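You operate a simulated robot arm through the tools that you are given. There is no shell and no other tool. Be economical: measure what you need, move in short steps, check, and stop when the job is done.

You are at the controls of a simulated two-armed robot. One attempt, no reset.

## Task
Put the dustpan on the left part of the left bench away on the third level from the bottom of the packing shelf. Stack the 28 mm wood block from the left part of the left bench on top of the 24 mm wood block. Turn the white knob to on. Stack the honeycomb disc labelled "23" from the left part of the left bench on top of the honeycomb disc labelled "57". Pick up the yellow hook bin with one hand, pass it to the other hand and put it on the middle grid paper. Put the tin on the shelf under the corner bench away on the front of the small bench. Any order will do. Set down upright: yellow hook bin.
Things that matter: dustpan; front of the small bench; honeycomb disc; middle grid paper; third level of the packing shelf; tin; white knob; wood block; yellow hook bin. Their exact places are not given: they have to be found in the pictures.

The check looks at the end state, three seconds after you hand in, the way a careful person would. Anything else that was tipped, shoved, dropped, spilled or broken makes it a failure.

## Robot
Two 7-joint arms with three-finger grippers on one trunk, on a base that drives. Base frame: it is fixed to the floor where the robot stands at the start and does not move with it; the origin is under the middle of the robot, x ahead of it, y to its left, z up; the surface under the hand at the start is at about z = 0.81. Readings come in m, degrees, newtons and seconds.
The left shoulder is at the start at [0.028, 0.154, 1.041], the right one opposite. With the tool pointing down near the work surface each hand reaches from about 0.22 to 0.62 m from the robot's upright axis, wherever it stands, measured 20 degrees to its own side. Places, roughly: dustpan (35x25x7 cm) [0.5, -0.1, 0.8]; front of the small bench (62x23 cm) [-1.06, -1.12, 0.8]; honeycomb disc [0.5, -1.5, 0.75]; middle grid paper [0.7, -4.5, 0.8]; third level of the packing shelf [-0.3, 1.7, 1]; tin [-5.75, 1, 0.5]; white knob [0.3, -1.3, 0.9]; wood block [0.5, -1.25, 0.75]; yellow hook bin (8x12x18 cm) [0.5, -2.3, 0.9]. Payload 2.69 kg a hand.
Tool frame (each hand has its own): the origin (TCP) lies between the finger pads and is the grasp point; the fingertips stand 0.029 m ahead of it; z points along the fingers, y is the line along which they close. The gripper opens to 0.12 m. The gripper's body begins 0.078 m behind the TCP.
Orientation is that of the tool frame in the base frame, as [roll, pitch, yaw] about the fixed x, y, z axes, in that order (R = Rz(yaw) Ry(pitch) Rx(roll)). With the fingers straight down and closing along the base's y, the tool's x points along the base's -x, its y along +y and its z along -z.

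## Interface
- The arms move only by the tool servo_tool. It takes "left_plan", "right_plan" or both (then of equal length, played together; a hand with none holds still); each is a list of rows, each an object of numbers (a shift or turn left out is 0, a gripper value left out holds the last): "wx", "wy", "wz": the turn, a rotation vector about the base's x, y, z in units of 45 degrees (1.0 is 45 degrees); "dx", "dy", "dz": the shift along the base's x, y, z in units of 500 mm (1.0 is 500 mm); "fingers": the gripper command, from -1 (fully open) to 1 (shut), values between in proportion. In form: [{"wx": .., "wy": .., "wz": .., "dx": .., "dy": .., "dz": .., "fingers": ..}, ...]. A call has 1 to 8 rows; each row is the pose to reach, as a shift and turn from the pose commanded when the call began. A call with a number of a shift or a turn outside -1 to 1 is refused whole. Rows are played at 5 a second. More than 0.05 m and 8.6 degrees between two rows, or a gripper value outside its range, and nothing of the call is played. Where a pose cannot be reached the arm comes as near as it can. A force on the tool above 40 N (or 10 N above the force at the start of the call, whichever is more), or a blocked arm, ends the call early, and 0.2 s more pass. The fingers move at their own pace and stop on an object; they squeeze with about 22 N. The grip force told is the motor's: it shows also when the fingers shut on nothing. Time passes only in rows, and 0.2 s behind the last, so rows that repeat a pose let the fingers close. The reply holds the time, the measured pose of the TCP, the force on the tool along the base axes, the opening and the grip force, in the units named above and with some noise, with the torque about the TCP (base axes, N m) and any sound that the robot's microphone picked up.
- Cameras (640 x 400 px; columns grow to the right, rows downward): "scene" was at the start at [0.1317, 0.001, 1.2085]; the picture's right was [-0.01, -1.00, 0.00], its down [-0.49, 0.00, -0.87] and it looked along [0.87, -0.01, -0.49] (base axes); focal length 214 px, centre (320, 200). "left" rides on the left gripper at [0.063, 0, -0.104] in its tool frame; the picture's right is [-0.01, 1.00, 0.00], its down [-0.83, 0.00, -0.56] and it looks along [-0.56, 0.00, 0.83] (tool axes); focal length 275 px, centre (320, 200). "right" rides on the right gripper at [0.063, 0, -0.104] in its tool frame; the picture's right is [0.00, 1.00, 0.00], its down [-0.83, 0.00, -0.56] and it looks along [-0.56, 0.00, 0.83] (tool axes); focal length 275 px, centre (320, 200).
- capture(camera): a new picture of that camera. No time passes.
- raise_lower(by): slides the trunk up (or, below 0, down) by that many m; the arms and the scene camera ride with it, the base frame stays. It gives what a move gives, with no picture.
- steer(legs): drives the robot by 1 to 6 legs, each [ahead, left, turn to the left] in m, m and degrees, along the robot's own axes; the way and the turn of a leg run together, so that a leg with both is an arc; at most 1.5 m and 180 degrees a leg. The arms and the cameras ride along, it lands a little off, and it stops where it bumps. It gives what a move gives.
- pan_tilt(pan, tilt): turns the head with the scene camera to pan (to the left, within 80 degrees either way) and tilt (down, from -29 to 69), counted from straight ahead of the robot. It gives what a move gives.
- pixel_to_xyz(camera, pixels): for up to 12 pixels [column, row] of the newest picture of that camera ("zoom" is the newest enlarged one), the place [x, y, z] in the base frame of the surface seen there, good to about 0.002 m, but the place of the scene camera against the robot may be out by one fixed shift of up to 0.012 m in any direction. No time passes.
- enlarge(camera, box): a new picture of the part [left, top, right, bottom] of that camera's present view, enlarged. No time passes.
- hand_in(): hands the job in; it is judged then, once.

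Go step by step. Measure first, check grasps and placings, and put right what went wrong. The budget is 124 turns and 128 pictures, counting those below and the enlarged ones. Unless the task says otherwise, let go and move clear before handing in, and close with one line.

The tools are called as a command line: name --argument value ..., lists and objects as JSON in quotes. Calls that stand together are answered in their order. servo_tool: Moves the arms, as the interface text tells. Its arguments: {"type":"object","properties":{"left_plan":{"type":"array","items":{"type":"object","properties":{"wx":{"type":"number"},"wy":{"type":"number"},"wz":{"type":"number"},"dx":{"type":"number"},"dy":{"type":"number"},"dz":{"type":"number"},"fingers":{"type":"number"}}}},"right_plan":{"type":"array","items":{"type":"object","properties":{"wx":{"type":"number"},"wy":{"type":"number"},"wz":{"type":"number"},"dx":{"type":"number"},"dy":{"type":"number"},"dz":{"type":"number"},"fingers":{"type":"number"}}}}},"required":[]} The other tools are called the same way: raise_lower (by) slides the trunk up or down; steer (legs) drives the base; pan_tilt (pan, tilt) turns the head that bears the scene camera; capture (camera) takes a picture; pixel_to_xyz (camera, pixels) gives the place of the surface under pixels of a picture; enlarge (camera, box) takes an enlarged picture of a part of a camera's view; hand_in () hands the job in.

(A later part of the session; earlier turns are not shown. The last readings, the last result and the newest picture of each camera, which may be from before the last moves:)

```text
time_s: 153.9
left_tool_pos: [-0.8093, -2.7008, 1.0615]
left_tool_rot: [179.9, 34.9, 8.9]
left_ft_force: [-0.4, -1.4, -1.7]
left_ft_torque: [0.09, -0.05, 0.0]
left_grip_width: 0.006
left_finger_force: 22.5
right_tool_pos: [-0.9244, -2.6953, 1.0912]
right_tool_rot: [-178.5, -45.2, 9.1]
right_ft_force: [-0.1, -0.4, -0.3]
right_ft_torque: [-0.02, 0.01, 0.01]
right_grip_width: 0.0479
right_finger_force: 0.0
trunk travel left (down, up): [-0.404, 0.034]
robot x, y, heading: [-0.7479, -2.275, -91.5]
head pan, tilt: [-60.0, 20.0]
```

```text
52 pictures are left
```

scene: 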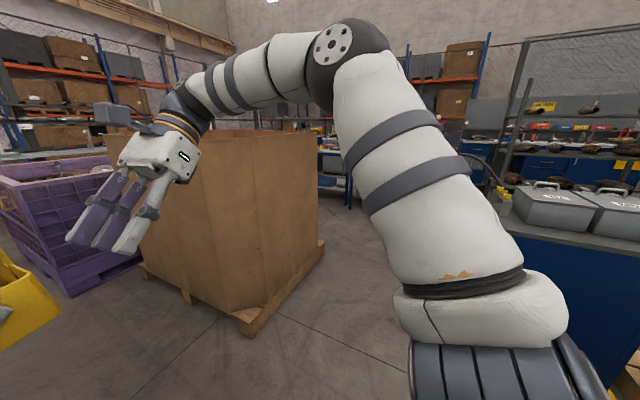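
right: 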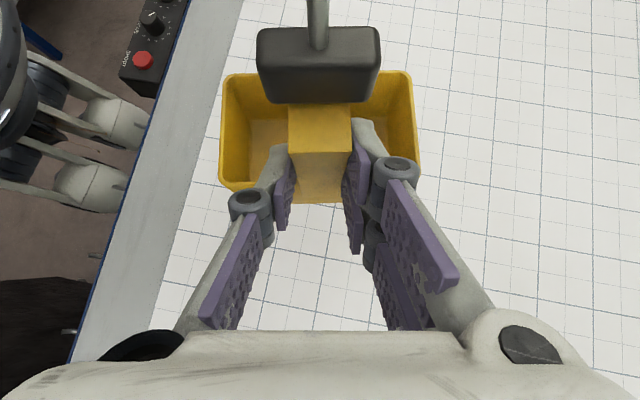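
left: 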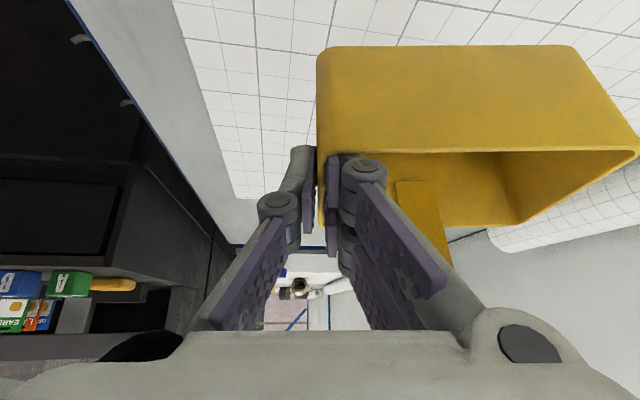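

pixel_to_xyz --camera "scene" --pixels '[[245, 325], [183, 298], [322, 250], [240, 300], [145, 265], [75, 290], [160, 140], [315, 140], [500, 240], [5, 220]]'

pan_tilt --pan 5 --tilt 35

capture --camera "scene"

pixel_to_xyz --camera "scene" --pixels '[[225, 240], [250, 200], [268, 180], [90, 240], [150, 330], [380, 170], [400, 220], [440, 290], [300, 250], [420, 200]]'

```text
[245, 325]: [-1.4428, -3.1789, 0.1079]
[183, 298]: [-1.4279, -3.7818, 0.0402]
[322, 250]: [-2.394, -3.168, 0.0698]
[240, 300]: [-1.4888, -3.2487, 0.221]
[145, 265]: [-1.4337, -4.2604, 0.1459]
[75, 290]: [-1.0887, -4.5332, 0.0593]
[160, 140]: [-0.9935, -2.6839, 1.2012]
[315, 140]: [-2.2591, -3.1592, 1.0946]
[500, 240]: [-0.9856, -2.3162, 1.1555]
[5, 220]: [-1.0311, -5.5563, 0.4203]
```

```text
time_s: 155.3
left_tool_pos: [-0.8085, -2.6997, 1.0617]
left_tool_rot: [179.8, 34.8, 8.9]
left_ft_force: [0.1, -0.6, -1.8]
left_ft_torque: [0.09, -0.01, -0.03]
left_grip_width: 0.0062
left_finger_force: 22.1
right_tool_pos: [-0.9242, -2.6957, 1.0909]
right_tool_rot: [-178.5, -45.3, 9.1]
right_ft_force: [-0.7, 0.4, -0.2]
right_ft_torque: [0.01, 0.01, -0.01]
right_grip_width: 0.0478
right_finger_force: 0.1
trunk travel left (down, up): [-0.404, 0.034]
robot x, y, heading: [-0.7507, -2.2743, -91.8]
head pan, tilt: [5.0, 35.0]
```

```text
51 pictures are left
```

scene: 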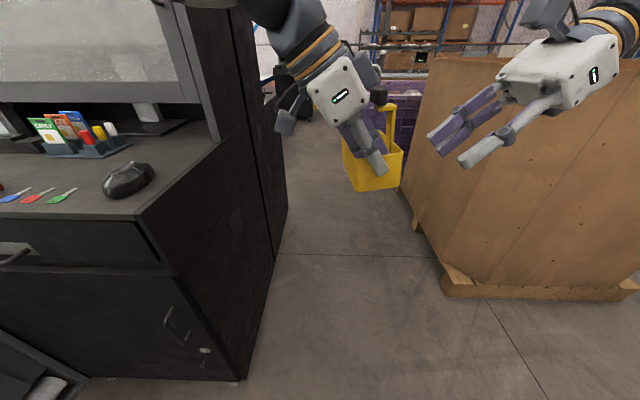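

```text
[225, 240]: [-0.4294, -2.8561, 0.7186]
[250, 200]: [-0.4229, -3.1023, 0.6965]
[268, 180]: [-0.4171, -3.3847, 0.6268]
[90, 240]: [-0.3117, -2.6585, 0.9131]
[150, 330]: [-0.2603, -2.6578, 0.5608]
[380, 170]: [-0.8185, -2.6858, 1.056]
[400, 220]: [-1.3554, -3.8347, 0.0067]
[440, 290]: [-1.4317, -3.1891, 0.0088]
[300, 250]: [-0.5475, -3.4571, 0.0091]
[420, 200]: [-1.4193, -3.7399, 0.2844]
```

The corridor is about 1 m wide (x -1.43 to -0.425). Check how far the elbows stick out on both sides.

pan_tilt --pan -60 --tilt 10

capture --camera "scene"

pixel_to_xyz --camera "scene" --pixels '[[345, 110], [385, 120], [320, 100], [370, 90], [420, 200], [250, 130], [460, 260]]'

pan_tilt --pan 60 --tilt 10

capture --camera "scene"

pixel_to_xyz --camera "scene" --pixels '[[290, 110], [255, 120], [320, 100], [270, 90], [220, 200], [390, 130], [180, 260]]'

```text
time_s: 156.7
left_tool_pos: [-0.8078, -2.7, 1.0614]
left_tool_rot: [179.9, 34.9, 9.0]
left_ft_force: [0.3, -0.1, -1.1]
left_ft_torque: [0.08, 0.0, -0.01]
left_grip_width: 0.0061
left_finger_force: 21.9
right_tool_pos: [-0.9254, -2.6957, 1.092]
right_tool_rot: [-178.4, -45.2, 9.0]
right_ft_force: [0.9, 0.2, 0.5]
right_ft_torque: [-0.01, -0.03, 0.0]
right_grip_width: 0.0483
right_finger_force: 0.1
trunk travel left (down, up): [-0.404, 0.034]
robot x, y, heading: [-0.7504, -2.2758, -91.7]
head pan, tilt: [-60.0, 10.0]
```

```text
50 pictures are left
```

scene: 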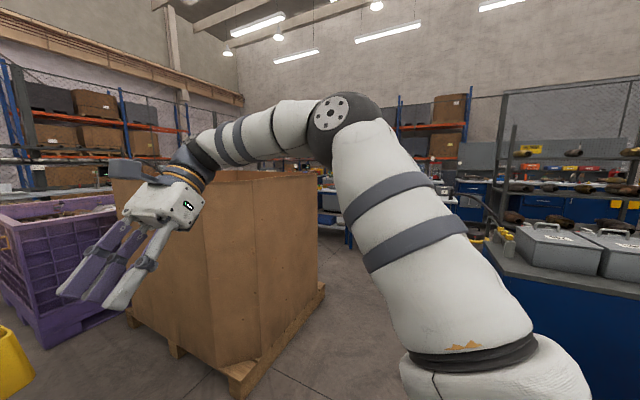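

```text
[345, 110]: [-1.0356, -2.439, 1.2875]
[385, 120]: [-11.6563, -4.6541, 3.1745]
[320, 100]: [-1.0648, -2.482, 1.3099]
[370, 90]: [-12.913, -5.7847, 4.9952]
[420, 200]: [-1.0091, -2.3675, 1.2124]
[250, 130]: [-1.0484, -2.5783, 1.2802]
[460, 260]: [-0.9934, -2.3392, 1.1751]
```

```text
time_s: 158.7
left_tool_pos: [-0.8096, -2.7011, 1.0631]
left_tool_rot: [179.9, 34.9, 9.0]
left_ft_force: [-1.0, -1.1, -1.4]
left_ft_torque: [0.07, -0.01, -0.05]
left_grip_width: 0.006
left_finger_force: 22.1
right_tool_pos: [-0.925, -2.6951, 1.0917]
right_tool_rot: [-178.5, -45.3, 9.1]
right_ft_force: [-0.9, 0.3, 0.3]
right_ft_torque: [0.01, 0.01, -0.02]
right_grip_width: 0.0479
right_finger_force: 0.0
trunk travel left (down, up): [-0.404, 0.034]
robot x, y, heading: [-0.7509, -2.2753, -91.7]
head pan, tilt: [60.0, 10.0]
```

```text
49 pictures are left
```

scene: 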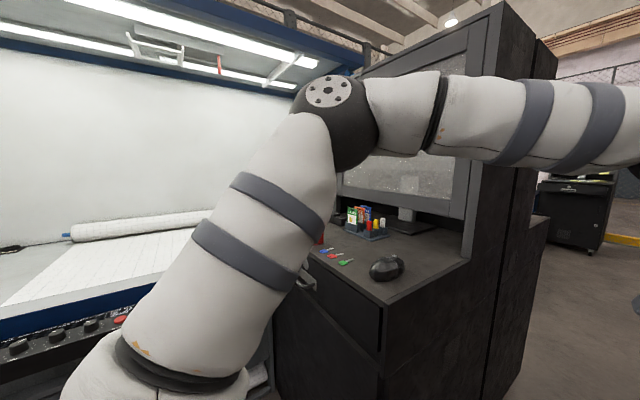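

```text
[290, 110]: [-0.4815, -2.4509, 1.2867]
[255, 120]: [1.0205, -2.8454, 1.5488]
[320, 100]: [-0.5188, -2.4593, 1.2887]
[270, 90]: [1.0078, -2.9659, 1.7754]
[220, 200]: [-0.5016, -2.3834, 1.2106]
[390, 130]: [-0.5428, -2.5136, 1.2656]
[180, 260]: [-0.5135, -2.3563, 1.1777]
```

Elbows reach about ±0.40 m, so centred at x≈-0.93 there is ~0.1 m margin each side. Shift right first, straighten, then check.

steer --legs '[[0, -0.18, 1.7]]'

pan_tilt --pan 0 --tilt 25

capture --camera "scene"

```text
time_s: 160.7
left_tool_pos: [-0.9755, -2.6991, 1.0621]
left_tool_rot: [179.9, 34.9, 10.6]
left_ft_force: [0.7, 0.6, -2.0]
left_ft_torque: [0.08, -0.02, 0.02]
left_grip_width: 0.0059
left_finger_force: 22.1
right_tool_pos: [-1.091, -2.6974, 1.0916]
right_tool_rot: [-178.5, -45.4, 10.7]
right_ft_force: [0.1, -0.3, 0.7]
right_ft_torque: [-0.01, -0.02, 0.0]
right_grip_width: 0.048
right_finger_force: 0.0
trunk travel left (down, up): [-0.404, 0.034]
robot x, y, heading: [-0.9323, -2.2726, -90.1]
head pan, tilt: [60.0, 10.0]
```

```text
time_s: 162.0
left_tool_pos: [-0.9748, -2.6991, 1.0621]
left_tool_rot: [179.9, 34.9, 10.6]
left_ft_force: [0.6, -0.3, -0.7]
left_ft_torque: [0.09, 0.0, -0.01]
left_grip_width: 0.0063
left_finger_force: 22.1
right_tool_pos: [-1.0904, -2.6976, 1.0918]
right_tool_rot: [-178.5, -45.3, 10.8]
right_ft_force: [0.1, 0.2, 0.5]
right_ft_torque: [-0.02, 0.02, -0.03]
right_grip_width: 0.0476
right_finger_force: 0.0
trunk travel left (down, up): [-0.404, 0.034]
robot x, y, heading: [-0.9283, -2.2744, -90.3]
head pan, tilt: [0.0, 25.0]
```

```text
48 pictures are left
```

scene: 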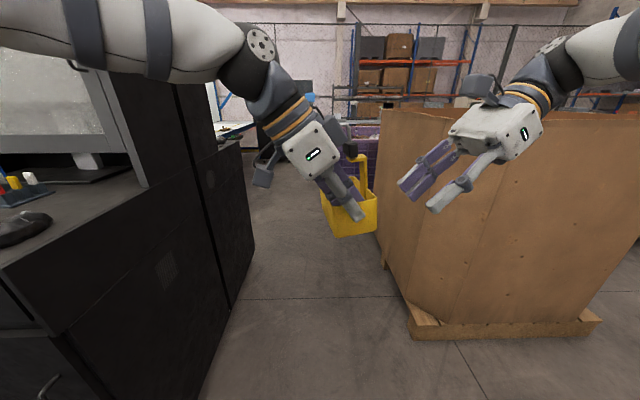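

Go ahead in two legs.

steer --legs '[[0.8, 0, 0.2], [0.8, 0, 0]]'

pan_tilt --pan 50 --tilt 15

capture --camera "scene"

```text
time_s: 170.1
left_tool_pos: [-0.9416, -4.283, 1.0623]
left_tool_rot: [179.9, 34.9, 12.3]
left_ft_force: [0.6, -0.4, -1.1]
left_ft_torque: [0.11, 0.0, -0.04]
left_grip_width: 0.0061
left_finger_force: 22.1
right_tool_pos: [-1.0576, -4.2836, 1.0922]
right_tool_rot: [-178.4, -45.3, 12.3]
right_ft_force: [-0.2, 1.6, -0.3]
right_ft_torque: [0.05, -0.01, 0.01]
right_grip_width: 0.0479
right_finger_force: 0.1
trunk travel left (down, up): [-0.404, 0.034]
robot x, y, heading: [-0.9068, -3.8539, -88.5]
head pan, tilt: [0.0, 25.0]
```

```text
time_s: 171.2
left_tool_pos: [-0.9428, -4.2818, 1.0618]
left_tool_rot: [179.9, 35.0, 12.3]
left_ft_force: [0.7, 0.9, -2.6]
left_ft_torque: [0.11, 0.04, -0.03]
left_grip_width: 0.0058
left_finger_force: 22.8
right_tool_pos: [-1.0576, -4.2835, 1.0908]
right_tool_rot: [-178.5, -45.3, 12.4]
right_ft_force: [-0.1, -0.5, 0.7]
right_ft_torque: [-0.01, 0.0, -0.01]
right_grip_width: 0.0483
right_finger_force: 0.0
trunk travel left (down, up): [-0.404, 0.034]
robot x, y, heading: [-0.9078, -3.8561, -88.3]
head pan, tilt: [50.0, 15.0]
```

```text
47 pictures are left
```

scene: 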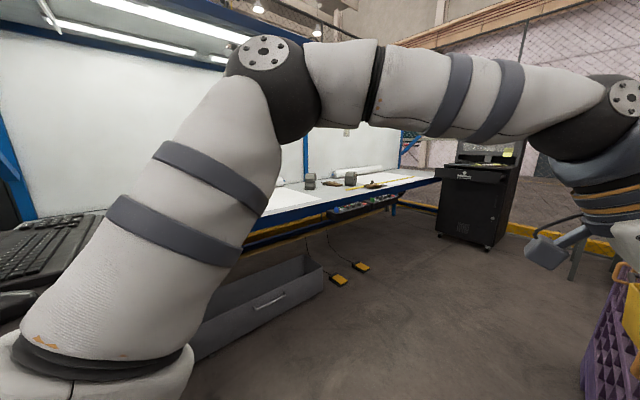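

Turn left to face the bench here, then look for the papers; note the foot pedals (340,280),(360,267) and a drawer on the floor.

pixel_to_xyz --camera "scene" --pixels '[[340, 281], [361, 268], [322, 275], [200, 355], [290, 300], [320, 200], [400, 190], [390, 207], [438, 235], [305, 260]]'

steer --legs '[[0, 0, 88.5]]'

pan_tilt --pan -15 --tilt 20

capture --camera "scene"

```text
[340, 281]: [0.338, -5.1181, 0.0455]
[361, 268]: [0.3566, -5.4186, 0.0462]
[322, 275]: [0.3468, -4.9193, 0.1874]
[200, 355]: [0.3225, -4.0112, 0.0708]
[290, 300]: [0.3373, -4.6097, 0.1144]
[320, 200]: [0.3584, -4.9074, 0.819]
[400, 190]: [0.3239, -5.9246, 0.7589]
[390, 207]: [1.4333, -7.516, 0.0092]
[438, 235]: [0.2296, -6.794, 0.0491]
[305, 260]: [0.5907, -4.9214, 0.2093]
```

```text
time_s: 175.4
left_tool_pos: [-0.4797, -3.8941, 1.0615]
left_tool_rot: [-180.0, 34.8, 101.5]
left_ft_force: [-1.2, -1.2, -1.9]
left_ft_torque: [-0.02, 0.07, 0.0]
left_grip_width: 0.006
left_finger_force: 22.4
right_tool_pos: [-0.4795, -4.0091, 1.0908]
right_tool_rot: [-178.5, -45.2, 101.6]
right_ft_force: [0.0, 0.5, 0.4]
right_ft_torque: [0.01, -0.01, 0.03]
right_grip_width: 0.0479
right_finger_force: 0.1
trunk travel left (down, up): [-0.404, 0.034]
robot x, y, heading: [-0.9084, -3.8543, 0.8]
head pan, tilt: [50.0, 15.0]
```

```text
time_s: 176.8
left_tool_pos: [-0.48, -3.894, 1.0614]
left_tool_rot: [179.8, 34.9, 101.7]
left_ft_force: [-0.2, 0.2, -2.6]
left_ft_torque: [0.03, 0.07, 0.0]
left_grip_width: 0.006
left_finger_force: 22.0
right_tool_pos: [-0.4792, -4.0096, 1.0919]
right_tool_rot: [-178.5, -45.2, 101.6]
right_ft_force: [0.9, -0.3, 0.0]
right_ft_torque: [0.0, -0.01, -0.01]
right_grip_width: 0.0477
right_finger_force: 0.1
trunk travel left (down, up): [-0.404, 0.034]
robot x, y, heading: [-0.9055, -3.8551, 0.6]
head pan, tilt: [-15.0, 20.0]
```

```text
46 pictures are left
```

scene: 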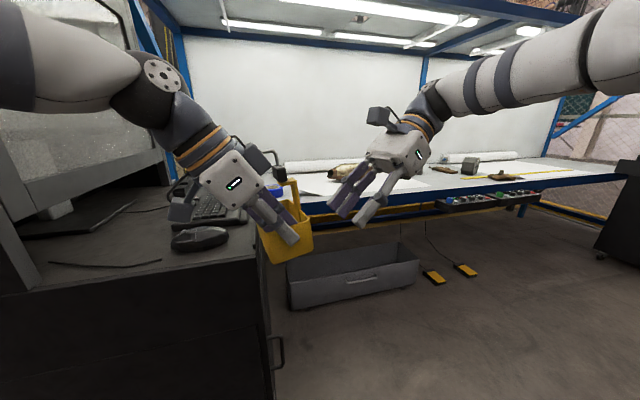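

pixel_to_xyz --camera "scene" --pixels '[[262, 270], [230, 250], [262, 320], [20, 180], [150, 150], [180, 240], [465, 180], [330, 175], [540, 175], [450, 160], [470, 158], [500, 178]]'

enlarge --camera "scene" --box '[270, 130, 590, 220]'

```text
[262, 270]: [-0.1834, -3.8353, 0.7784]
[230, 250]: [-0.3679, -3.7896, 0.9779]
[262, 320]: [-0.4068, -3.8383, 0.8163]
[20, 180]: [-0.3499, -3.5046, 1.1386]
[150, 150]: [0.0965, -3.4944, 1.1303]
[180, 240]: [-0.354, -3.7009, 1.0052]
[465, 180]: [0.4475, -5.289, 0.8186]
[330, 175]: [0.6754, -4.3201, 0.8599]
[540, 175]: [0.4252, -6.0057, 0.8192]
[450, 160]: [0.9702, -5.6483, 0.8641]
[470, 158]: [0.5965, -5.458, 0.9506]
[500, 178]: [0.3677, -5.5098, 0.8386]
```

```text
2.00 times, centred on (430, 175) of scene
```

zoom: 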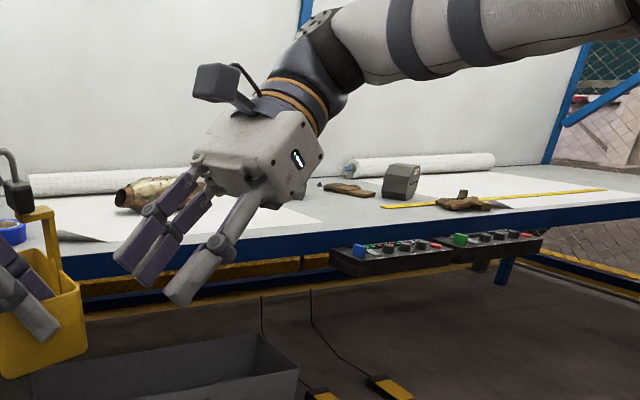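

Move diagonally right/ahead to clear counter and crate.

steer --legs '[[0.35, -0.5, -0.6], [0.3, -0.1, 0]]'

capture --camera "scene"

```text
time_s: 182.8
left_tool_pos: [0.1761, -4.4732, 1.0609]
left_tool_rot: [179.9, 34.8, 101.6]
left_ft_force: [0.4, 0.3, -2.2]
left_ft_torque: [-0.01, 0.13, -0.05]
left_grip_width: 0.0062
left_finger_force: 21.7
right_tool_pos: [0.1763, -4.5867, 1.0919]
right_tool_rot: [-178.5, -45.2, 101.6]
right_ft_force: [-0.2, -0.2, 0.5]
right_ft_torque: [0.02, 0.02, 0.0]
right_grip_width: 0.048
right_finger_force: 0.1
trunk travel left (down, up): [-0.404, 0.034]
robot x, y, heading: [-0.2506, -4.4273, 0.7]
head pan, tilt: [-15.0, 20.0]
```

```text
44 pictures are left
```

scene: 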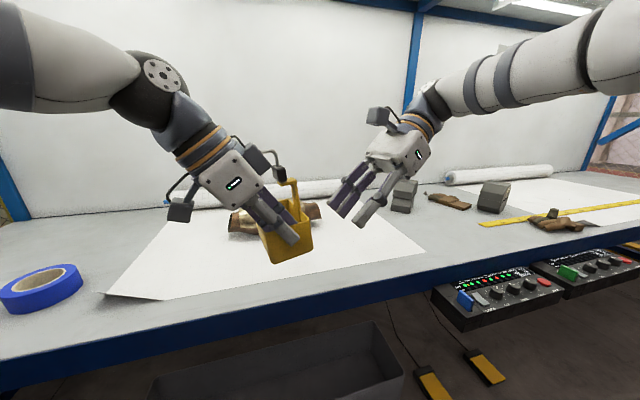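

The paper ahead (with a metal part at 270,215) is at the named place (0.7,-4.5). Look down at it.

pan_tilt --pan 0 --tilt 25

capture --camera "scene"

pixel_to_xyz --camera "scene" --pixels '[[105, 285], [130, 260], [240, 270], [360, 260], [300, 285], [170, 210], [210, 215], [390, 230], [450, 245], [330, 270]]'

```text
time_s: 183.5
left_tool_pos: [0.1756, -4.4721, 1.0621]
left_tool_rot: [179.9, 34.9, 101.6]
left_ft_force: [-0.3, 0.7, -1.3]
left_ft_torque: [0.02, 0.1, -0.02]
left_grip_width: 0.0058
left_finger_force: 22.3
right_tool_pos: [0.1755, -4.5866, 1.0915]
right_tool_rot: [-178.5, -45.3, 101.7]
right_ft_force: [-0.1, -0.1, -0.4]
right_ft_torque: [0.02, 0.01, 0.0]
right_grip_width: 0.0481
right_finger_force: 0.0
trunk travel left (down, up): [-0.404, 0.034]
robot x, y, heading: [-0.2512, -4.4285, 0.4]
head pan, tilt: [0.0, 25.0]
```

```text
43 pictures are left
```

scene: 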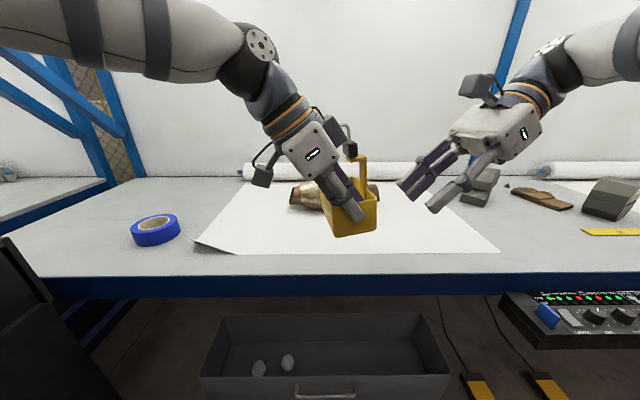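

```text
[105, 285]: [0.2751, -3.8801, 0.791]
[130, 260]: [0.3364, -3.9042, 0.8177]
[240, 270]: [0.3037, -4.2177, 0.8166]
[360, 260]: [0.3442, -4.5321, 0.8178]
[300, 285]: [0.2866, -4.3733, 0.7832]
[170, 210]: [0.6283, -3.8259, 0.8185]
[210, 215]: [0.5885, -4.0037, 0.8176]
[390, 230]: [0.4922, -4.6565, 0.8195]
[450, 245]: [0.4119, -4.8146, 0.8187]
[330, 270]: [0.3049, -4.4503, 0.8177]
```

enlarge --camera "scene" --box '[190, 160, 510, 270]'

pixel_to_xyz --camera "scene" --pixels '[[300, 205], [300, 190], [300, 212], [375, 190], [400, 235], [280, 235], [230, 245], [480, 240], [245, 195], [410, 200]]'

steer --legs '[[0.27, 0, -0.4]]'

capture --camera "left"

```text
2.00 times, centred on (350, 215) of scene
```

zoom: 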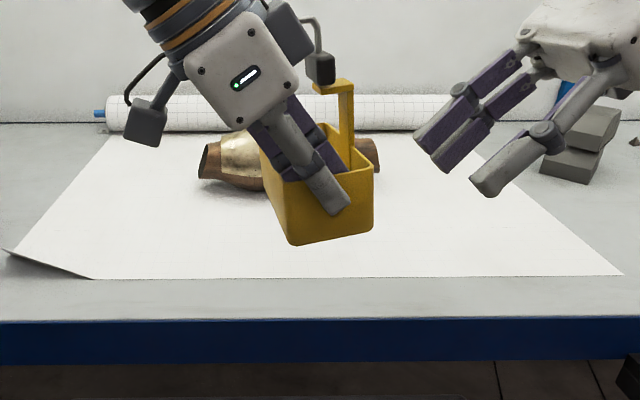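

```text
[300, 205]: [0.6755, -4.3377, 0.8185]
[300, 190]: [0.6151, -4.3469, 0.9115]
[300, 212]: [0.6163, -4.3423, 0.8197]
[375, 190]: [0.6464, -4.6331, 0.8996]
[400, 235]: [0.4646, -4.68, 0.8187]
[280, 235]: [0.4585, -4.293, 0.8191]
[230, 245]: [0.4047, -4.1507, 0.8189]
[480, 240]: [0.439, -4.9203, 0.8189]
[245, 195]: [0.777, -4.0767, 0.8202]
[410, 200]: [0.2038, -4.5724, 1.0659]
```

```text
time_s: 185.4
left_tool_pos: [0.4423, -4.4726, 1.0625]
left_tool_rot: [179.9, 34.9, 101.1]
left_ft_force: [0.4, -0.2, -1.9]
left_ft_torque: [-0.01, 0.14, -0.02]
left_grip_width: 0.0058
left_finger_force: 22.1
right_tool_pos: [0.4409, -4.5892, 1.0914]
right_tool_rot: [-178.6, -45.4, 101.2]
right_ft_force: [0.1, 0.0, -0.4]
right_ft_torque: [0.04, -0.02, 0.06]
right_grip_width: 0.0478
right_finger_force: 0.1
trunk travel left (down, up): [-0.404, 0.034]
robot x, y, heading: [0.0119, -4.4288, 0.5]
head pan, tilt: [0.0, 25.0]
```

```text
41 pictures are left
```

left: 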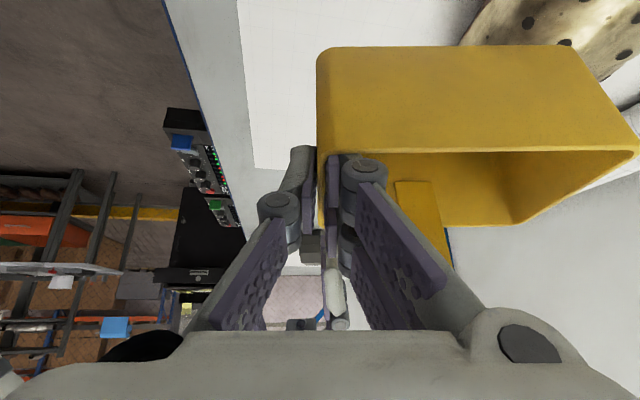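

The metal part lies beyond the bin; measure its nearest edge and the paper's edge.

pixel_to_xyz --camera "left" --pixels '[[480, 25], [500, 40], [530, 30], [440, 20], [400, 20], [600, 70], [260, 130], [250, 60], [320, 100], [575, 60], [630, 140]]'

```text
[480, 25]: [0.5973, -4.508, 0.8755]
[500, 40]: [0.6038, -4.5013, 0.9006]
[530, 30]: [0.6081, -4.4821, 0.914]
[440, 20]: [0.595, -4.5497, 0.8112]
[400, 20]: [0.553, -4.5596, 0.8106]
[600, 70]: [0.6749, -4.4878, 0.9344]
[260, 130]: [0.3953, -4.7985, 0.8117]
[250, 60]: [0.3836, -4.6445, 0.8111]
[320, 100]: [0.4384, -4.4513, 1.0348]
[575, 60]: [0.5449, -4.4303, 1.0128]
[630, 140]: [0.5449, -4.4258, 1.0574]
```

Bin spans x 0.438–0.555, the part begins at ≈0.595. Shift back 20 mm and lower to near contact.

servo_tool --left_plan '[{"dx": -0.02, "dz": -0.05}, {"dx": -0.04, "dz": -0.11}, {"dx": -0.04, "dz": -0.18}, {"dx": -0.04, "dz": -0.25}, {"dx": -0.04, "dz": -0.32}, {"dx": -0.04, "dz": -0.37}, {"dx": -0.04, "dz": -0.386}, {"dx": -0.04, "dz": -0.386}]'

capture --camera "left"

capture --camera "right"

```text
time_s: 187.2
left_tool_pos: [0.422, -4.4732, 0.8718]
left_tool_rot: [179.3, 35.2, 100.9]
left_ft_force: [-0.2, 0.8, 26.9]
left_ft_torque: [0.69, 0.09, 0.02]
left_grip_width: 0.006
left_finger_force: 22.2
right_tool_pos: [0.4381, -4.5879, 1.0942]
right_tool_rot: [-178.7, -45.1, 101.3]
right_ft_force: [0.2, -0.9, 0.6]
right_ft_torque: [-0.01, 0.0, -0.03]
right_grip_width: 0.0481
right_finger_force: 0.0
trunk travel left (down, up): [-0.404, 0.034]
robot x, y, heading: [0.0102, -4.4276, 0.5]
head pan, tilt: [0.0, 25.0]
```

```text
40 pictures are left
```

left: 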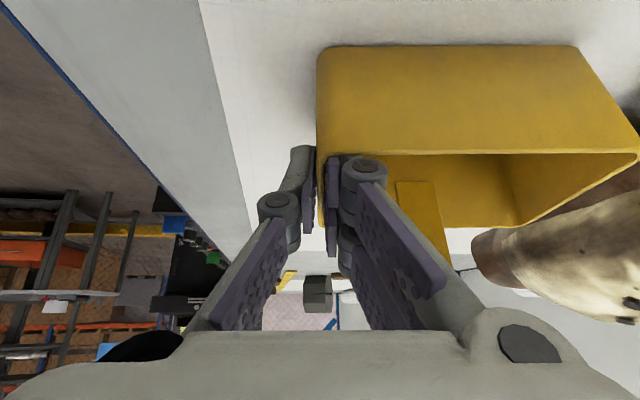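

```text
39 pictures are left
```

right: 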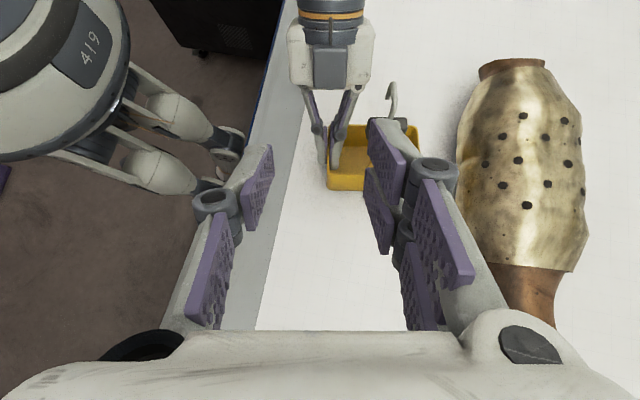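

Contact came 8 mm early at the bin's left side; check the bin's tilt from rim points.

pixel_to_xyz --camera "left" --pixels '[[400, 149], [560, 147], [470, 222], [510, 224], [325, 56], [560, 50], [330, 220], [270, 150]]'

enlarge --camera "right" --box '[280, 60, 440, 210]'

```text
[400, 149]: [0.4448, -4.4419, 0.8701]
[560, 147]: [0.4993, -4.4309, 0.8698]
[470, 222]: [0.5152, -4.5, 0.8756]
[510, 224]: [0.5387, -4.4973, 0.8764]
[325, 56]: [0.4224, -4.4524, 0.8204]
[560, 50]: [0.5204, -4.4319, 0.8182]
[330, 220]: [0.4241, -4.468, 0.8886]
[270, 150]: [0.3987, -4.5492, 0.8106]
```

```text
2.67 times, centred on (360, 135) of right
```

zoom: 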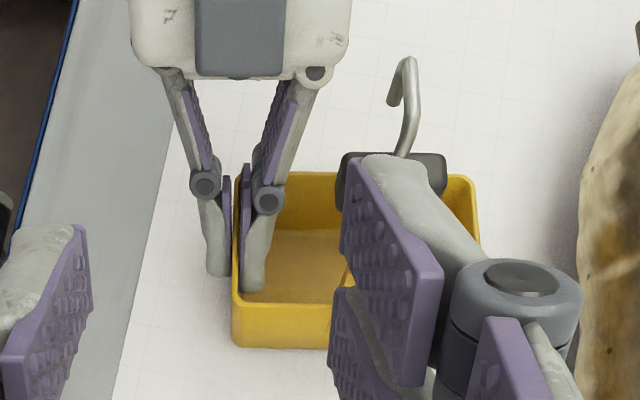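

The bin is rolled 5° (left rim 0.870, right 0.876). Level it by turning the hand +5° about its length and ease off.

servo_tool --left_plan '[{"dz": 0.004, "wx": 0.05, "wy": 0.01}, {"dz": 0.004, "wx": 0.11, "wy": 0.021}, {"dz": 0.0, "wx": 0.11, "wy": 0.021}, {"dz": -0.002, "wx": 0.11, "wy": 0.021}]'

capture --camera "left"

pixel_to_xyz --camera "left" --pixels '[[400, 149], [560, 147], [470, 222], [510, 224], [325, 56], [560, 50]]'

```text
time_s: 188.2
left_tool_pos: [0.4199, -4.4721, 0.8684]
left_tool_rot: [179.7, 30.0, 101.1]
left_ft_force: [-1.7, -1.3, 16.6]
left_ft_torque: [0.47, 0.07, 0.0]
left_grip_width: 0.0058
left_finger_force: 21.8
right_tool_pos: [0.44, -4.589, 1.0922]
right_tool_rot: [-178.6, -45.3, 101.3]
right_ft_force: [-0.4, 0.0, -0.1]
right_ft_torque: [0.0, 0.03, 0.0]
right_grip_width: 0.0481
right_finger_force: 0.1
trunk travel left (down, up): [-0.404, 0.034]
robot x, y, heading: [0.0199, -4.4297, 0.5]
head pan, tilt: [0.0, 25.0]
```

```text
37 pictures are left
```

left: 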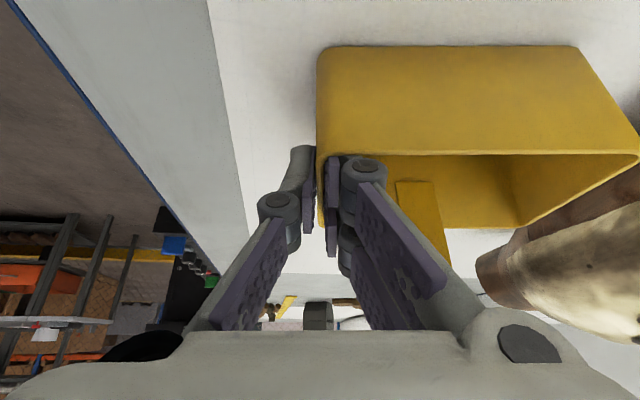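

```text
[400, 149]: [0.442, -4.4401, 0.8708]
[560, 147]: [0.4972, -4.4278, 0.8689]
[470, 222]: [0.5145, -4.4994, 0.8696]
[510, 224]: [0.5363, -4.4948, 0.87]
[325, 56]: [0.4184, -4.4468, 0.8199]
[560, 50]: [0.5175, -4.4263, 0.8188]
```

Level now (all rims ≈0.870). Ease, open, and withdraw along the tool axis.

servo_tool --left_plan '[{"dz": 0.003}, {"dz": 0.003, "fingers": 0.3}, {"dz": 0.003, "fingers": 0.3}, {"dz": 0.003, "fingers": 0.3}, {"dx": -0.004, "dy": 0.025, "dz": 0.05}, {"dx": -0.01, "dy": 0.06, "dz": 0.11}, {"dx": -0.015, "dy": 0.095, "dz": 0.17}, {"dx": -0.02, "dy": 0.13, "dz": 0.23}]'

capture --camera "left"

capture --camera "right"

```text
time_s: 190.0
left_tool_pos: [0.4117, -4.4063, 0.9811]
left_tool_rot: [179.9, 29.9, 101.1]
left_ft_force: [-0.1, -0.6, 0.1]
left_ft_torque: [0.0, 0.01, -0.01]
left_grip_width: 0.042
left_finger_force: 0.1
right_tool_pos: [0.4389, -4.5886, 1.092]
right_tool_rot: [-178.6, -45.3, 101.2]
right_ft_force: [-0.4, 0.0, 0.2]
right_ft_torque: [0.03, 0.02, 0.0]
right_grip_width: 0.0478
right_finger_force: 0.1
trunk travel left (down, up): [-0.404, 0.034]
robot x, y, heading: [0.0123, -4.431, 0.5]
head pan, tilt: [0.0, 25.0]
```

```text
36 pictures are left
```

left: 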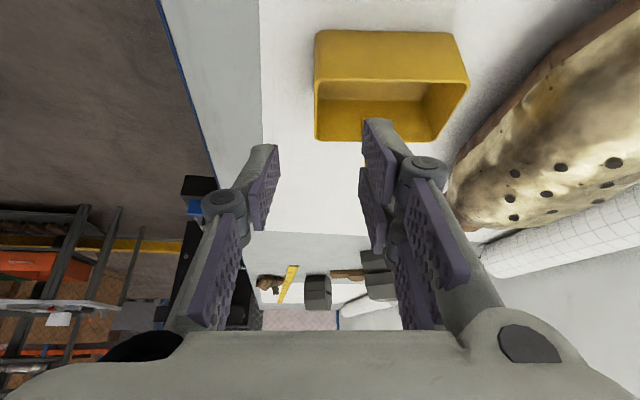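

```text
35 pictures are left
```

right: 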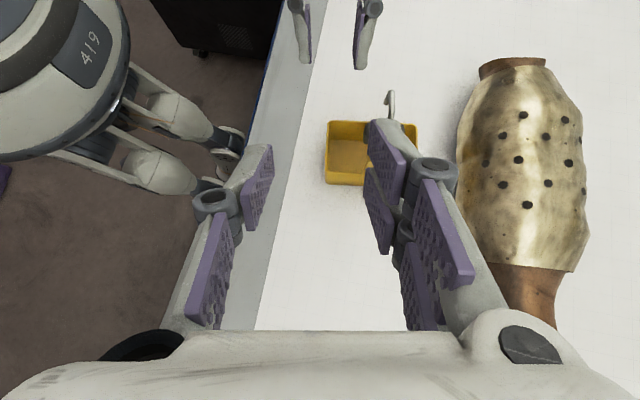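

The bin stands upright on the paper, released. Raise the left hand, back out the way I came, and turn to face +y in the corridor.

servo_tool --left_plan '[{"dz": 0.06}, {"dz": 0.13, "dx": -0.03}, {"dz": 0.18, "dx": -0.08}, {"dz": 0.2, "dx": -0.14}]' --right_plan '[{"dz": 0.0, "dx": -0.03}, {"dx": -0.06}, {"dx": -0.12}, {"dx": -0.16}]'

steer --legs '[[-0.3, 0.03, -0.5], [-0.62, 0.5, 0], [0, 0, 90]]'

pan_tilt --pan 0 --tilt 20

capture --camera "scene"

```text
time_s: 191.0
left_tool_pos: [0.3381, -4.4053, 1.0834]
left_tool_rot: [179.7, 29.9, 101.1]
left_ft_force: [0.4, -0.6, -0.3]
left_ft_torque: [-0.01, -0.01, 0.02]
left_grip_width: 0.042
left_finger_force: 0.0
right_tool_pos: [0.3596, -4.5889, 1.0912]
right_tool_rot: [-178.7, -45.2, 101.3]
right_ft_force: [1.1, 0.6, 1.6]
right_ft_torque: [-0.03, -0.03, -0.01]
right_grip_width: 0.0481
right_finger_force: 0.1
trunk travel left (down, up): [-0.404, 0.034]
robot x, y, heading: [0.0138, -4.4295, 0.2]
head pan, tilt: [0.0, 25.0]
```

```text
time_s: 200.8
left_tool_pos: [-0.924, -3.5751, 1.0832]
left_tool_rot: [179.7, 29.9, -170.4]
left_ft_force: [-1.1, 0.1, -0.1]
left_ft_torque: [0.02, 0.03, -0.02]
left_grip_width: 0.042
left_finger_force: 0.1
right_tool_pos: [-0.7417, -3.5592, 1.0918]
right_tool_rot: [-178.4, -45.4, -170.1]
right_ft_force: [0.0, -0.4, -0.3]
right_ft_torque: [0.0, -0.02, 0.01]
right_grip_width: 0.0483
right_finger_force: 0.0
trunk travel left (down, up): [-0.404, 0.034]
robot x, y, heading: [-0.9106, -3.8992, 88.7]
head pan, tilt: [0.0, 25.0]
```

```text
time_s: 201.4
left_tool_pos: [-0.9242, -3.5756, 1.0841]
left_tool_rot: [179.8, 29.9, -170.3]
left_ft_force: [0.3, 0.4, 0.6]
left_ft_torque: [-0.01, 0.02, -0.01]
left_grip_width: 0.0424
left_finger_force: 0.0
right_tool_pos: [-0.7409, -3.5591, 1.0913]
right_tool_rot: [-178.5, -45.2, -170.2]
right_ft_force: [-0.2, -0.1, -0.9]
right_ft_torque: [0.03, -0.01, 0.0]
right_grip_width: 0.0481
right_finger_force: 0.1
trunk travel left (down, up): [-0.404, 0.034]
robot x, y, heading: [-0.9076, -3.9017, 89.0]
head pan, tilt: [0.0, 20.0]
```

```text
34 pictures are left
```

scene: 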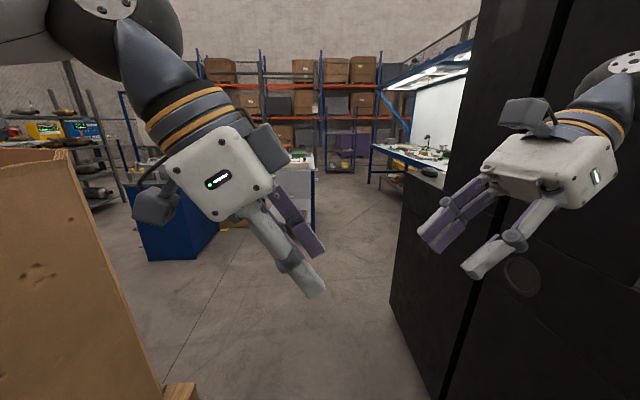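

Un-tilt both hands first to make the robot narrower, then check width.

servo_tool --left_plan '[{"wx": -0.02, "wy": 0.11}, {"wx": -0.04, "wy": 0.22}, {"wx": -0.055, "wy": 0.33}, {"wx": -0.075, "wy": 0.44}, {"wx": -0.09, "wy": 0.55}, {"wx": -0.11, "wy": 0.657}]' --right_plan '[{"wx": 0.028, "wy": -0.165}, {"wx": 0.055, "wy": -0.33}, {"wx": 0.083, "wy": -0.49}, {"wx": 0.11, "wy": -0.66}, {"wx": 0.138, "wy": -0.82}, {"wx": 0.165, "wy": -0.986}]'

pan_tilt --pan -45 --tilt 15

capture --camera "scene"

```text
time_s: 202.8
left_tool_pos: [-0.9239, -3.5753, 1.0825]
left_tool_rot: [179.8, -0.2, -170.3]
left_ft_force: [-0.5, 0.0, 0.7]
left_ft_torque: [0.06, 0.0, -0.04]
left_grip_width: 0.0421
left_finger_force: 0.0
right_tool_pos: [-0.7415, -3.5583, 1.0915]
right_tool_rot: [-178.3, -0.2, -170.2]
right_ft_force: [-0.2, 0.5, 0.4]
right_ft_torque: [0.01, 0.01, -0.02]
right_grip_width: 0.0481
right_finger_force: 0.0
trunk travel left (down, up): [-0.404, 0.034]
robot x, y, heading: [-0.9081, -3.9024, 89.1]
head pan, tilt: [0.0, 20.0]
```

```text
time_s: 203.9
left_tool_pos: [-0.9243, -3.5762, 1.0829]
left_tool_rot: [179.7, 0.0, -170.3]
left_ft_force: [0.1, -0.2, -0.4]
left_ft_torque: [0.0, 0.01, -0.01]
left_grip_width: 0.0422
left_finger_force: 0.0
right_tool_pos: [-0.7421, -3.5603, 1.0909]
right_tool_rot: [-178.4, -0.3, -170.3]
right_ft_force: [0.2, 0.0, 0.2]
right_ft_torque: [-0.01, -0.03, -0.05]
right_grip_width: 0.0479
right_finger_force: 0.1
trunk travel left (down, up): [-0.404, 0.034]
robot x, y, heading: [-0.911, -3.9013, 88.7]
head pan, tilt: [-45.0, 15.0]
```

```text
33 pictures are left
```

scene: 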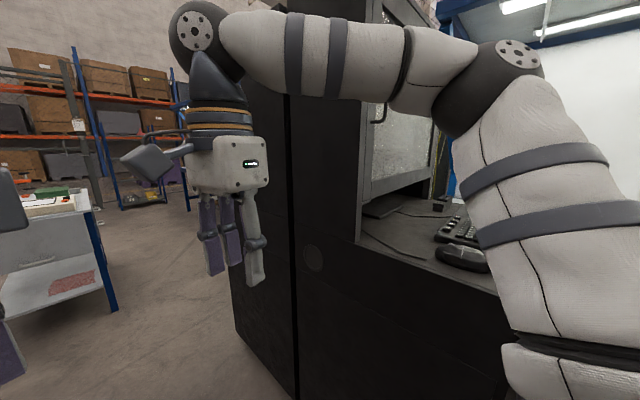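

pixel_to_xyz --camera "scene" --pixels '[[470, 95], [515, 60], [440, 60], [540, 75], [350, 60], [550, 150], [600, 250], [250, 110]]'

```text
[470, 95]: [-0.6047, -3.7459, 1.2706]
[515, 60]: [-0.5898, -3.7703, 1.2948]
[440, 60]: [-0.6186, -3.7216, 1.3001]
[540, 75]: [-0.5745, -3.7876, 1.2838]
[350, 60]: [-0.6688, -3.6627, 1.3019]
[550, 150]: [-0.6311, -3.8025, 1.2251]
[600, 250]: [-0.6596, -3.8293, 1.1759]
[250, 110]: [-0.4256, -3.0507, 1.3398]
```

Margin to the cabinet is only ~8 cm; bias left (the carton top is lower than the elbows), then drive through.

steer --legs '[[0, 0.05, 1.1], [0.8, 0, 0], [0.9, 0, 0]]'

pan_tilt --pan 45 --tilt 15

capture --camera "scene"

pan_tilt --pan -15 --tilt 20

capture --camera "scene"

```text
time_s: 213.4
left_tool_pos: [-0.9853, -1.8479, 1.083]
left_tool_rot: [179.7, -0.2, -169.0]
left_ft_force: [0.3, -0.5, -0.5]
left_ft_torque: [0.0, -0.03, 0.01]
left_grip_width: 0.0422
left_finger_force: 0.1
right_tool_pos: [-0.8027, -1.8267, 1.0915]
right_tool_rot: [-178.4, -0.3, -169.0]
right_ft_force: [-0.6, -0.5, 0.6]
right_ft_torque: [-0.02, -0.01, -0.02]
right_grip_width: 0.048
right_finger_force: 0.0
trunk travel left (down, up): [-0.404, 0.034]
robot x, y, heading: [-0.9636, -2.1711, 90.0]
head pan, tilt: [-45.0, 15.0]
```

```text
time_s: 215.0
left_tool_pos: [-0.9842, -1.8481, 1.0839]
left_tool_rot: [179.8, -0.1, -169.0]
left_ft_force: [0.5, 0.3, -0.5]
left_ft_torque: [-0.01, 0.0, 0.01]
left_grip_width: 0.0418
left_finger_force: 0.1
right_tool_pos: [-0.8023, -1.8277, 1.0916]
right_tool_rot: [-178.3, -0.3, -169.0]
right_ft_force: [0.1, 1.0, 0.0]
right_ft_torque: [0.01, 0.0, 0.0]
right_grip_width: 0.048
right_finger_force: 0.0
trunk travel left (down, up): [-0.404, 0.034]
robot x, y, heading: [-0.9622, -2.173, 90.3]
head pan, tilt: [45.0, 15.0]
```

```text
32 pictures are left
```

scene: 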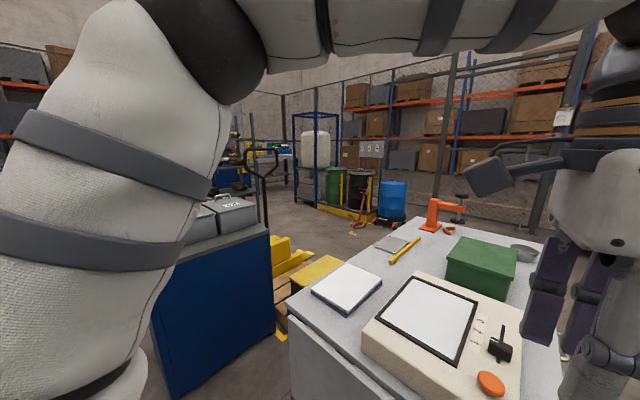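

```text
time_s: 216.3
left_tool_pos: [-0.9857, -1.8483, 1.0837]
left_tool_rot: [179.7, -0.1, -169.0]
left_ft_force: [0.2, 0.6, -1.0]
left_ft_torque: [0.01, -0.01, -0.01]
left_grip_width: 0.0419
left_finger_force: 0.1
right_tool_pos: [-0.8033, -1.8273, 1.0917]
right_tool_rot: [-178.3, -0.3, -169.0]
right_ft_force: [-0.6, -0.4, 0.2]
right_ft_torque: [0.01, -0.02, 0.04]
right_grip_width: 0.048
right_finger_force: 0.1
trunk travel left (down, up): [-0.404, 0.034]
robot x, y, heading: [-0.959, -2.1724, 90.1]
head pan, tilt: [-15.0, 20.0]
```

```text
31 pictures are left
```

scene: 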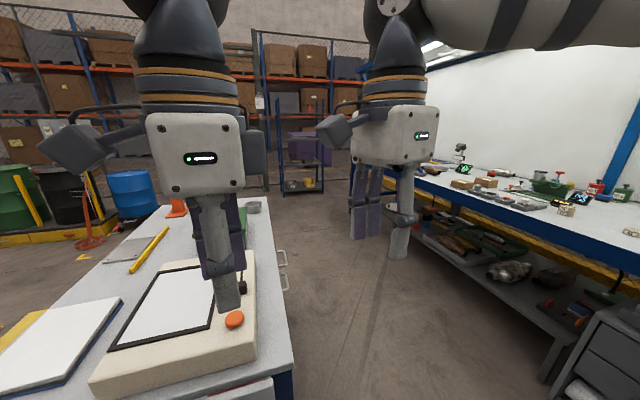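

The small bench is ahead. Measure its outline, its objects and the aisle.

pixel_to_xyz --camera "scene" --pixels '[[292, 360], [272, 205], [280, 260], [240, 340], [250, 260], [254, 206], [238, 225], [145, 250], [100, 300], [180, 207], [120, 240], [262, 240]]'

steer --legs '[[0.1, -0.62, 0]]'

pan_tilt --pan 40 --tilt 25

capture --camera "scene"

```text
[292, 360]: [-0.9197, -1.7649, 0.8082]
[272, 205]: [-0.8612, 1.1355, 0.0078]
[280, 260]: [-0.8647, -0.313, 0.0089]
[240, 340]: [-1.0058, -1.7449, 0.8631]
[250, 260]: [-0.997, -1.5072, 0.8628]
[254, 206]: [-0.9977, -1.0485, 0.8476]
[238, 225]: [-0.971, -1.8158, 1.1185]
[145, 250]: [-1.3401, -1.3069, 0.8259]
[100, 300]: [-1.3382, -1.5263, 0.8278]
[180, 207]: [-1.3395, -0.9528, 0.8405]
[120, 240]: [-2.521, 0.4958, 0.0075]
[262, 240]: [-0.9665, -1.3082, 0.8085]
```

```text
time_s: 221.6
left_tool_pos: [-0.3688, -1.7463, 1.0835]
left_tool_rot: [179.7, 0.0, -168.5]
left_ft_force: [1.1, -0.1, -0.3]
left_ft_torque: [0.01, -0.02, 0.0]
left_grip_width: 0.042
left_finger_force: 0.0
right_tool_pos: [-0.1847, -1.7239, 1.0917]
right_tool_rot: [-178.3, -0.4, -168.4]
right_ft_force: [0.5, 0.4, -0.5]
right_ft_torque: [0.02, 0.03, 0.0]
right_grip_width: 0.0479
right_finger_force: 0.0
trunk travel left (down, up): [-0.404, 0.034]
robot x, y, heading: [-0.34, -2.0697, 90.7]
head pan, tilt: [-15.0, 20.0]
```

```text
time_s: 222.8
left_tool_pos: [-0.3681, -1.7465, 1.0841]
left_tool_rot: [179.7, -0.1, -168.5]
left_ft_force: [0.0, -0.6, -0.5]
left_ft_torque: [0.0, 0.01, 0.0]
left_grip_width: 0.042
left_finger_force: 0.2
right_tool_pos: [-0.1854, -1.724, 1.0913]
right_tool_rot: [-178.3, -0.3, -168.5]
right_ft_force: [-0.9, 0.3, 0.5]
right_ft_torque: [0.0, 0.05, -0.01]
right_grip_width: 0.0482
right_finger_force: 0.0
trunk travel left (down, up): [-0.404, 0.034]
robot x, y, heading: [-0.3424, -2.0723, 90.7]
head pan, tilt: [40.0, 25.0]
```

```text
30 pictures are left
```

scene: 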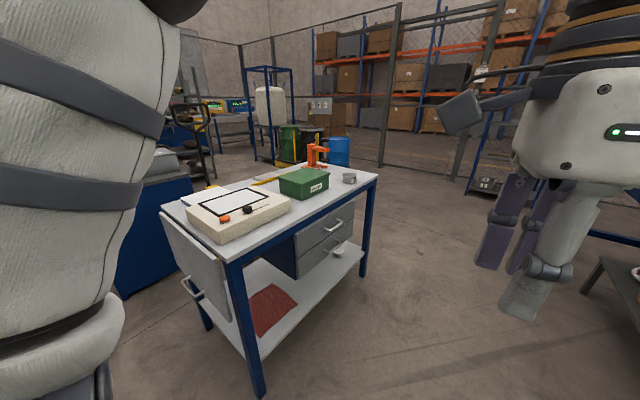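

Clear view of the small bench. Measure free area around the green box and bowl.

pixel_to_xyz --camera "scene" --pixels '[[236, 258], [376, 178], [300, 208], [288, 192], [305, 198], [328, 182], [349, 182], [338, 190], [285, 205], [352, 172], [310, 170], [245, 232]]'

enlarge --camera "scene" --box '[220, 140, 390, 250]'

```text
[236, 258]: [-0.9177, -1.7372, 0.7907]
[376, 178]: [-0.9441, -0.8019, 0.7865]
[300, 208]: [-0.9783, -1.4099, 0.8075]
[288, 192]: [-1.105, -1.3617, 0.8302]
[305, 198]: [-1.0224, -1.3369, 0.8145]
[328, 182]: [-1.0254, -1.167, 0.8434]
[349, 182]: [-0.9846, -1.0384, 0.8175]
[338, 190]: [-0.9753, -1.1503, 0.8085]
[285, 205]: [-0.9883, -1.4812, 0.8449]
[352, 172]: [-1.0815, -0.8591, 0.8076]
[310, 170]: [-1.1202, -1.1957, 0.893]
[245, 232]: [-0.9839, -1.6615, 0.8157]
```

```text
3.64 times, centred on (305, 195) of scene
```

zoom: 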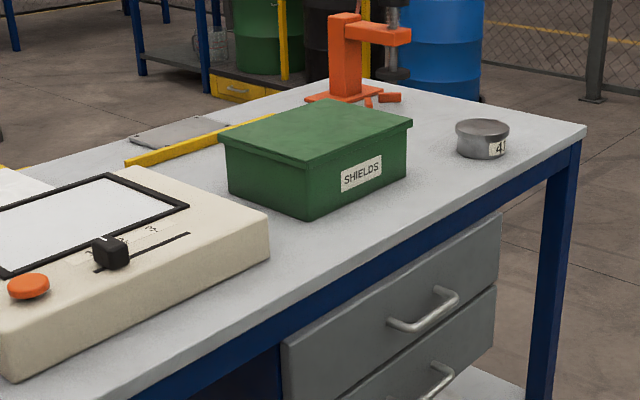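

Free spot for the tin: about (-1.06,-0.90). Now drive along the aisle to y≈0.2 and turn to face -x.

steer --legs '[[1.3, 0, -0.7], [1.0, 0, 0], [0, 0, 90]]'

pan_tilt --pan 0 --tilt 15

capture --camera "scene"

```text
time_s: 237.9
left_tool_pos: [-0.6323, 0.216, 1.0824]
left_tool_rot: [179.7, -0.1, -81.3]
left_ft_force: [-0.7, 0.0, -0.1]
left_ft_torque: [0.0, 0.02, -0.01]
left_grip_width: 0.0418
left_finger_force: 0.1
right_tool_pos: [-0.6472, 0.3998, 1.0922]
right_tool_rot: [-178.3, -0.3, -81.1]
right_ft_force: [-0.8, -0.2, 0.9]
right_ft_torque: [0.0, 0.03, -0.01]
right_grip_width: 0.0479
right_finger_force: 0.0
trunk travel left (down, up): [-0.404, 0.034]
robot x, y, heading: [-0.3072, 0.2284, 177.7]
head pan, tilt: [40.0, 25.0]
```

```text
time_s: 239.0
left_tool_pos: [-0.6323, 0.2163, 1.0833]
left_tool_rot: [179.7, -0.1, -81.3]
left_ft_force: [0.1, -0.6, 0.1]
left_ft_torque: [0.0, 0.03, -0.04]
left_grip_width: 0.042
left_finger_force: 0.0
right_tool_pos: [-0.6455, 0.4001, 1.0913]
right_tool_rot: [-178.2, -0.3, -81.1]
right_ft_force: [-0.1, 0.3, 0.2]
right_ft_torque: [-0.01, -0.01, 0.02]
right_grip_width: 0.0478
right_finger_force: 0.1
trunk travel left (down, up): [-0.404, 0.034]
robot x, y, heading: [-0.3053, 0.2277, 177.8]
head pan, tilt: [0.0, 15.0]
```

```text
28 pictures are left
```

scene: 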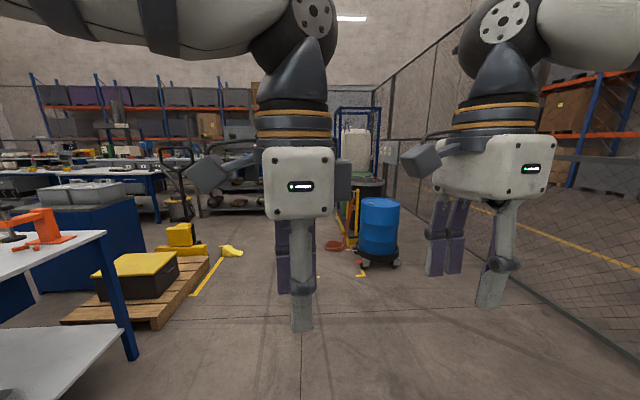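

pixel_to_xyz --camera "scene" --pixels '[[378, 255], [355, 262], [335, 245], [232, 252], [205, 262], [150, 325], [240, 182], [230, 212], [355, 150], [300, 250], [180, 210], [620, 290]]'

enlarge --camera "scene" --box '[150, 110, 410, 272]'

```text
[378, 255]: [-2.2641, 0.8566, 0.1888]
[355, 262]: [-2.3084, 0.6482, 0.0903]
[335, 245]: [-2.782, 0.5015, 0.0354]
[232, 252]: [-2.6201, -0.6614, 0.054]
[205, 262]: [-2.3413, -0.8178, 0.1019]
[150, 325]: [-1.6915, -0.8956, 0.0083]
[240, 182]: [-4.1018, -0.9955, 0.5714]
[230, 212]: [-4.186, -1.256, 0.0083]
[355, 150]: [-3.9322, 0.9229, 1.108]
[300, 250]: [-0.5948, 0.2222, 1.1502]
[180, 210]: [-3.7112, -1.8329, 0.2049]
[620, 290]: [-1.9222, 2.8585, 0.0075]
```

```text
2.46 times, centred on (280, 191) of scene
```

zoom: 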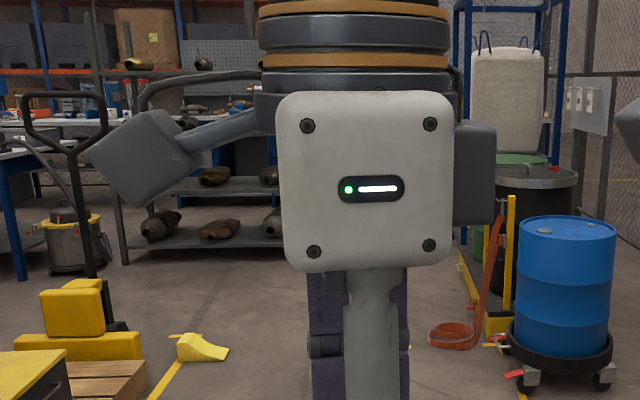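

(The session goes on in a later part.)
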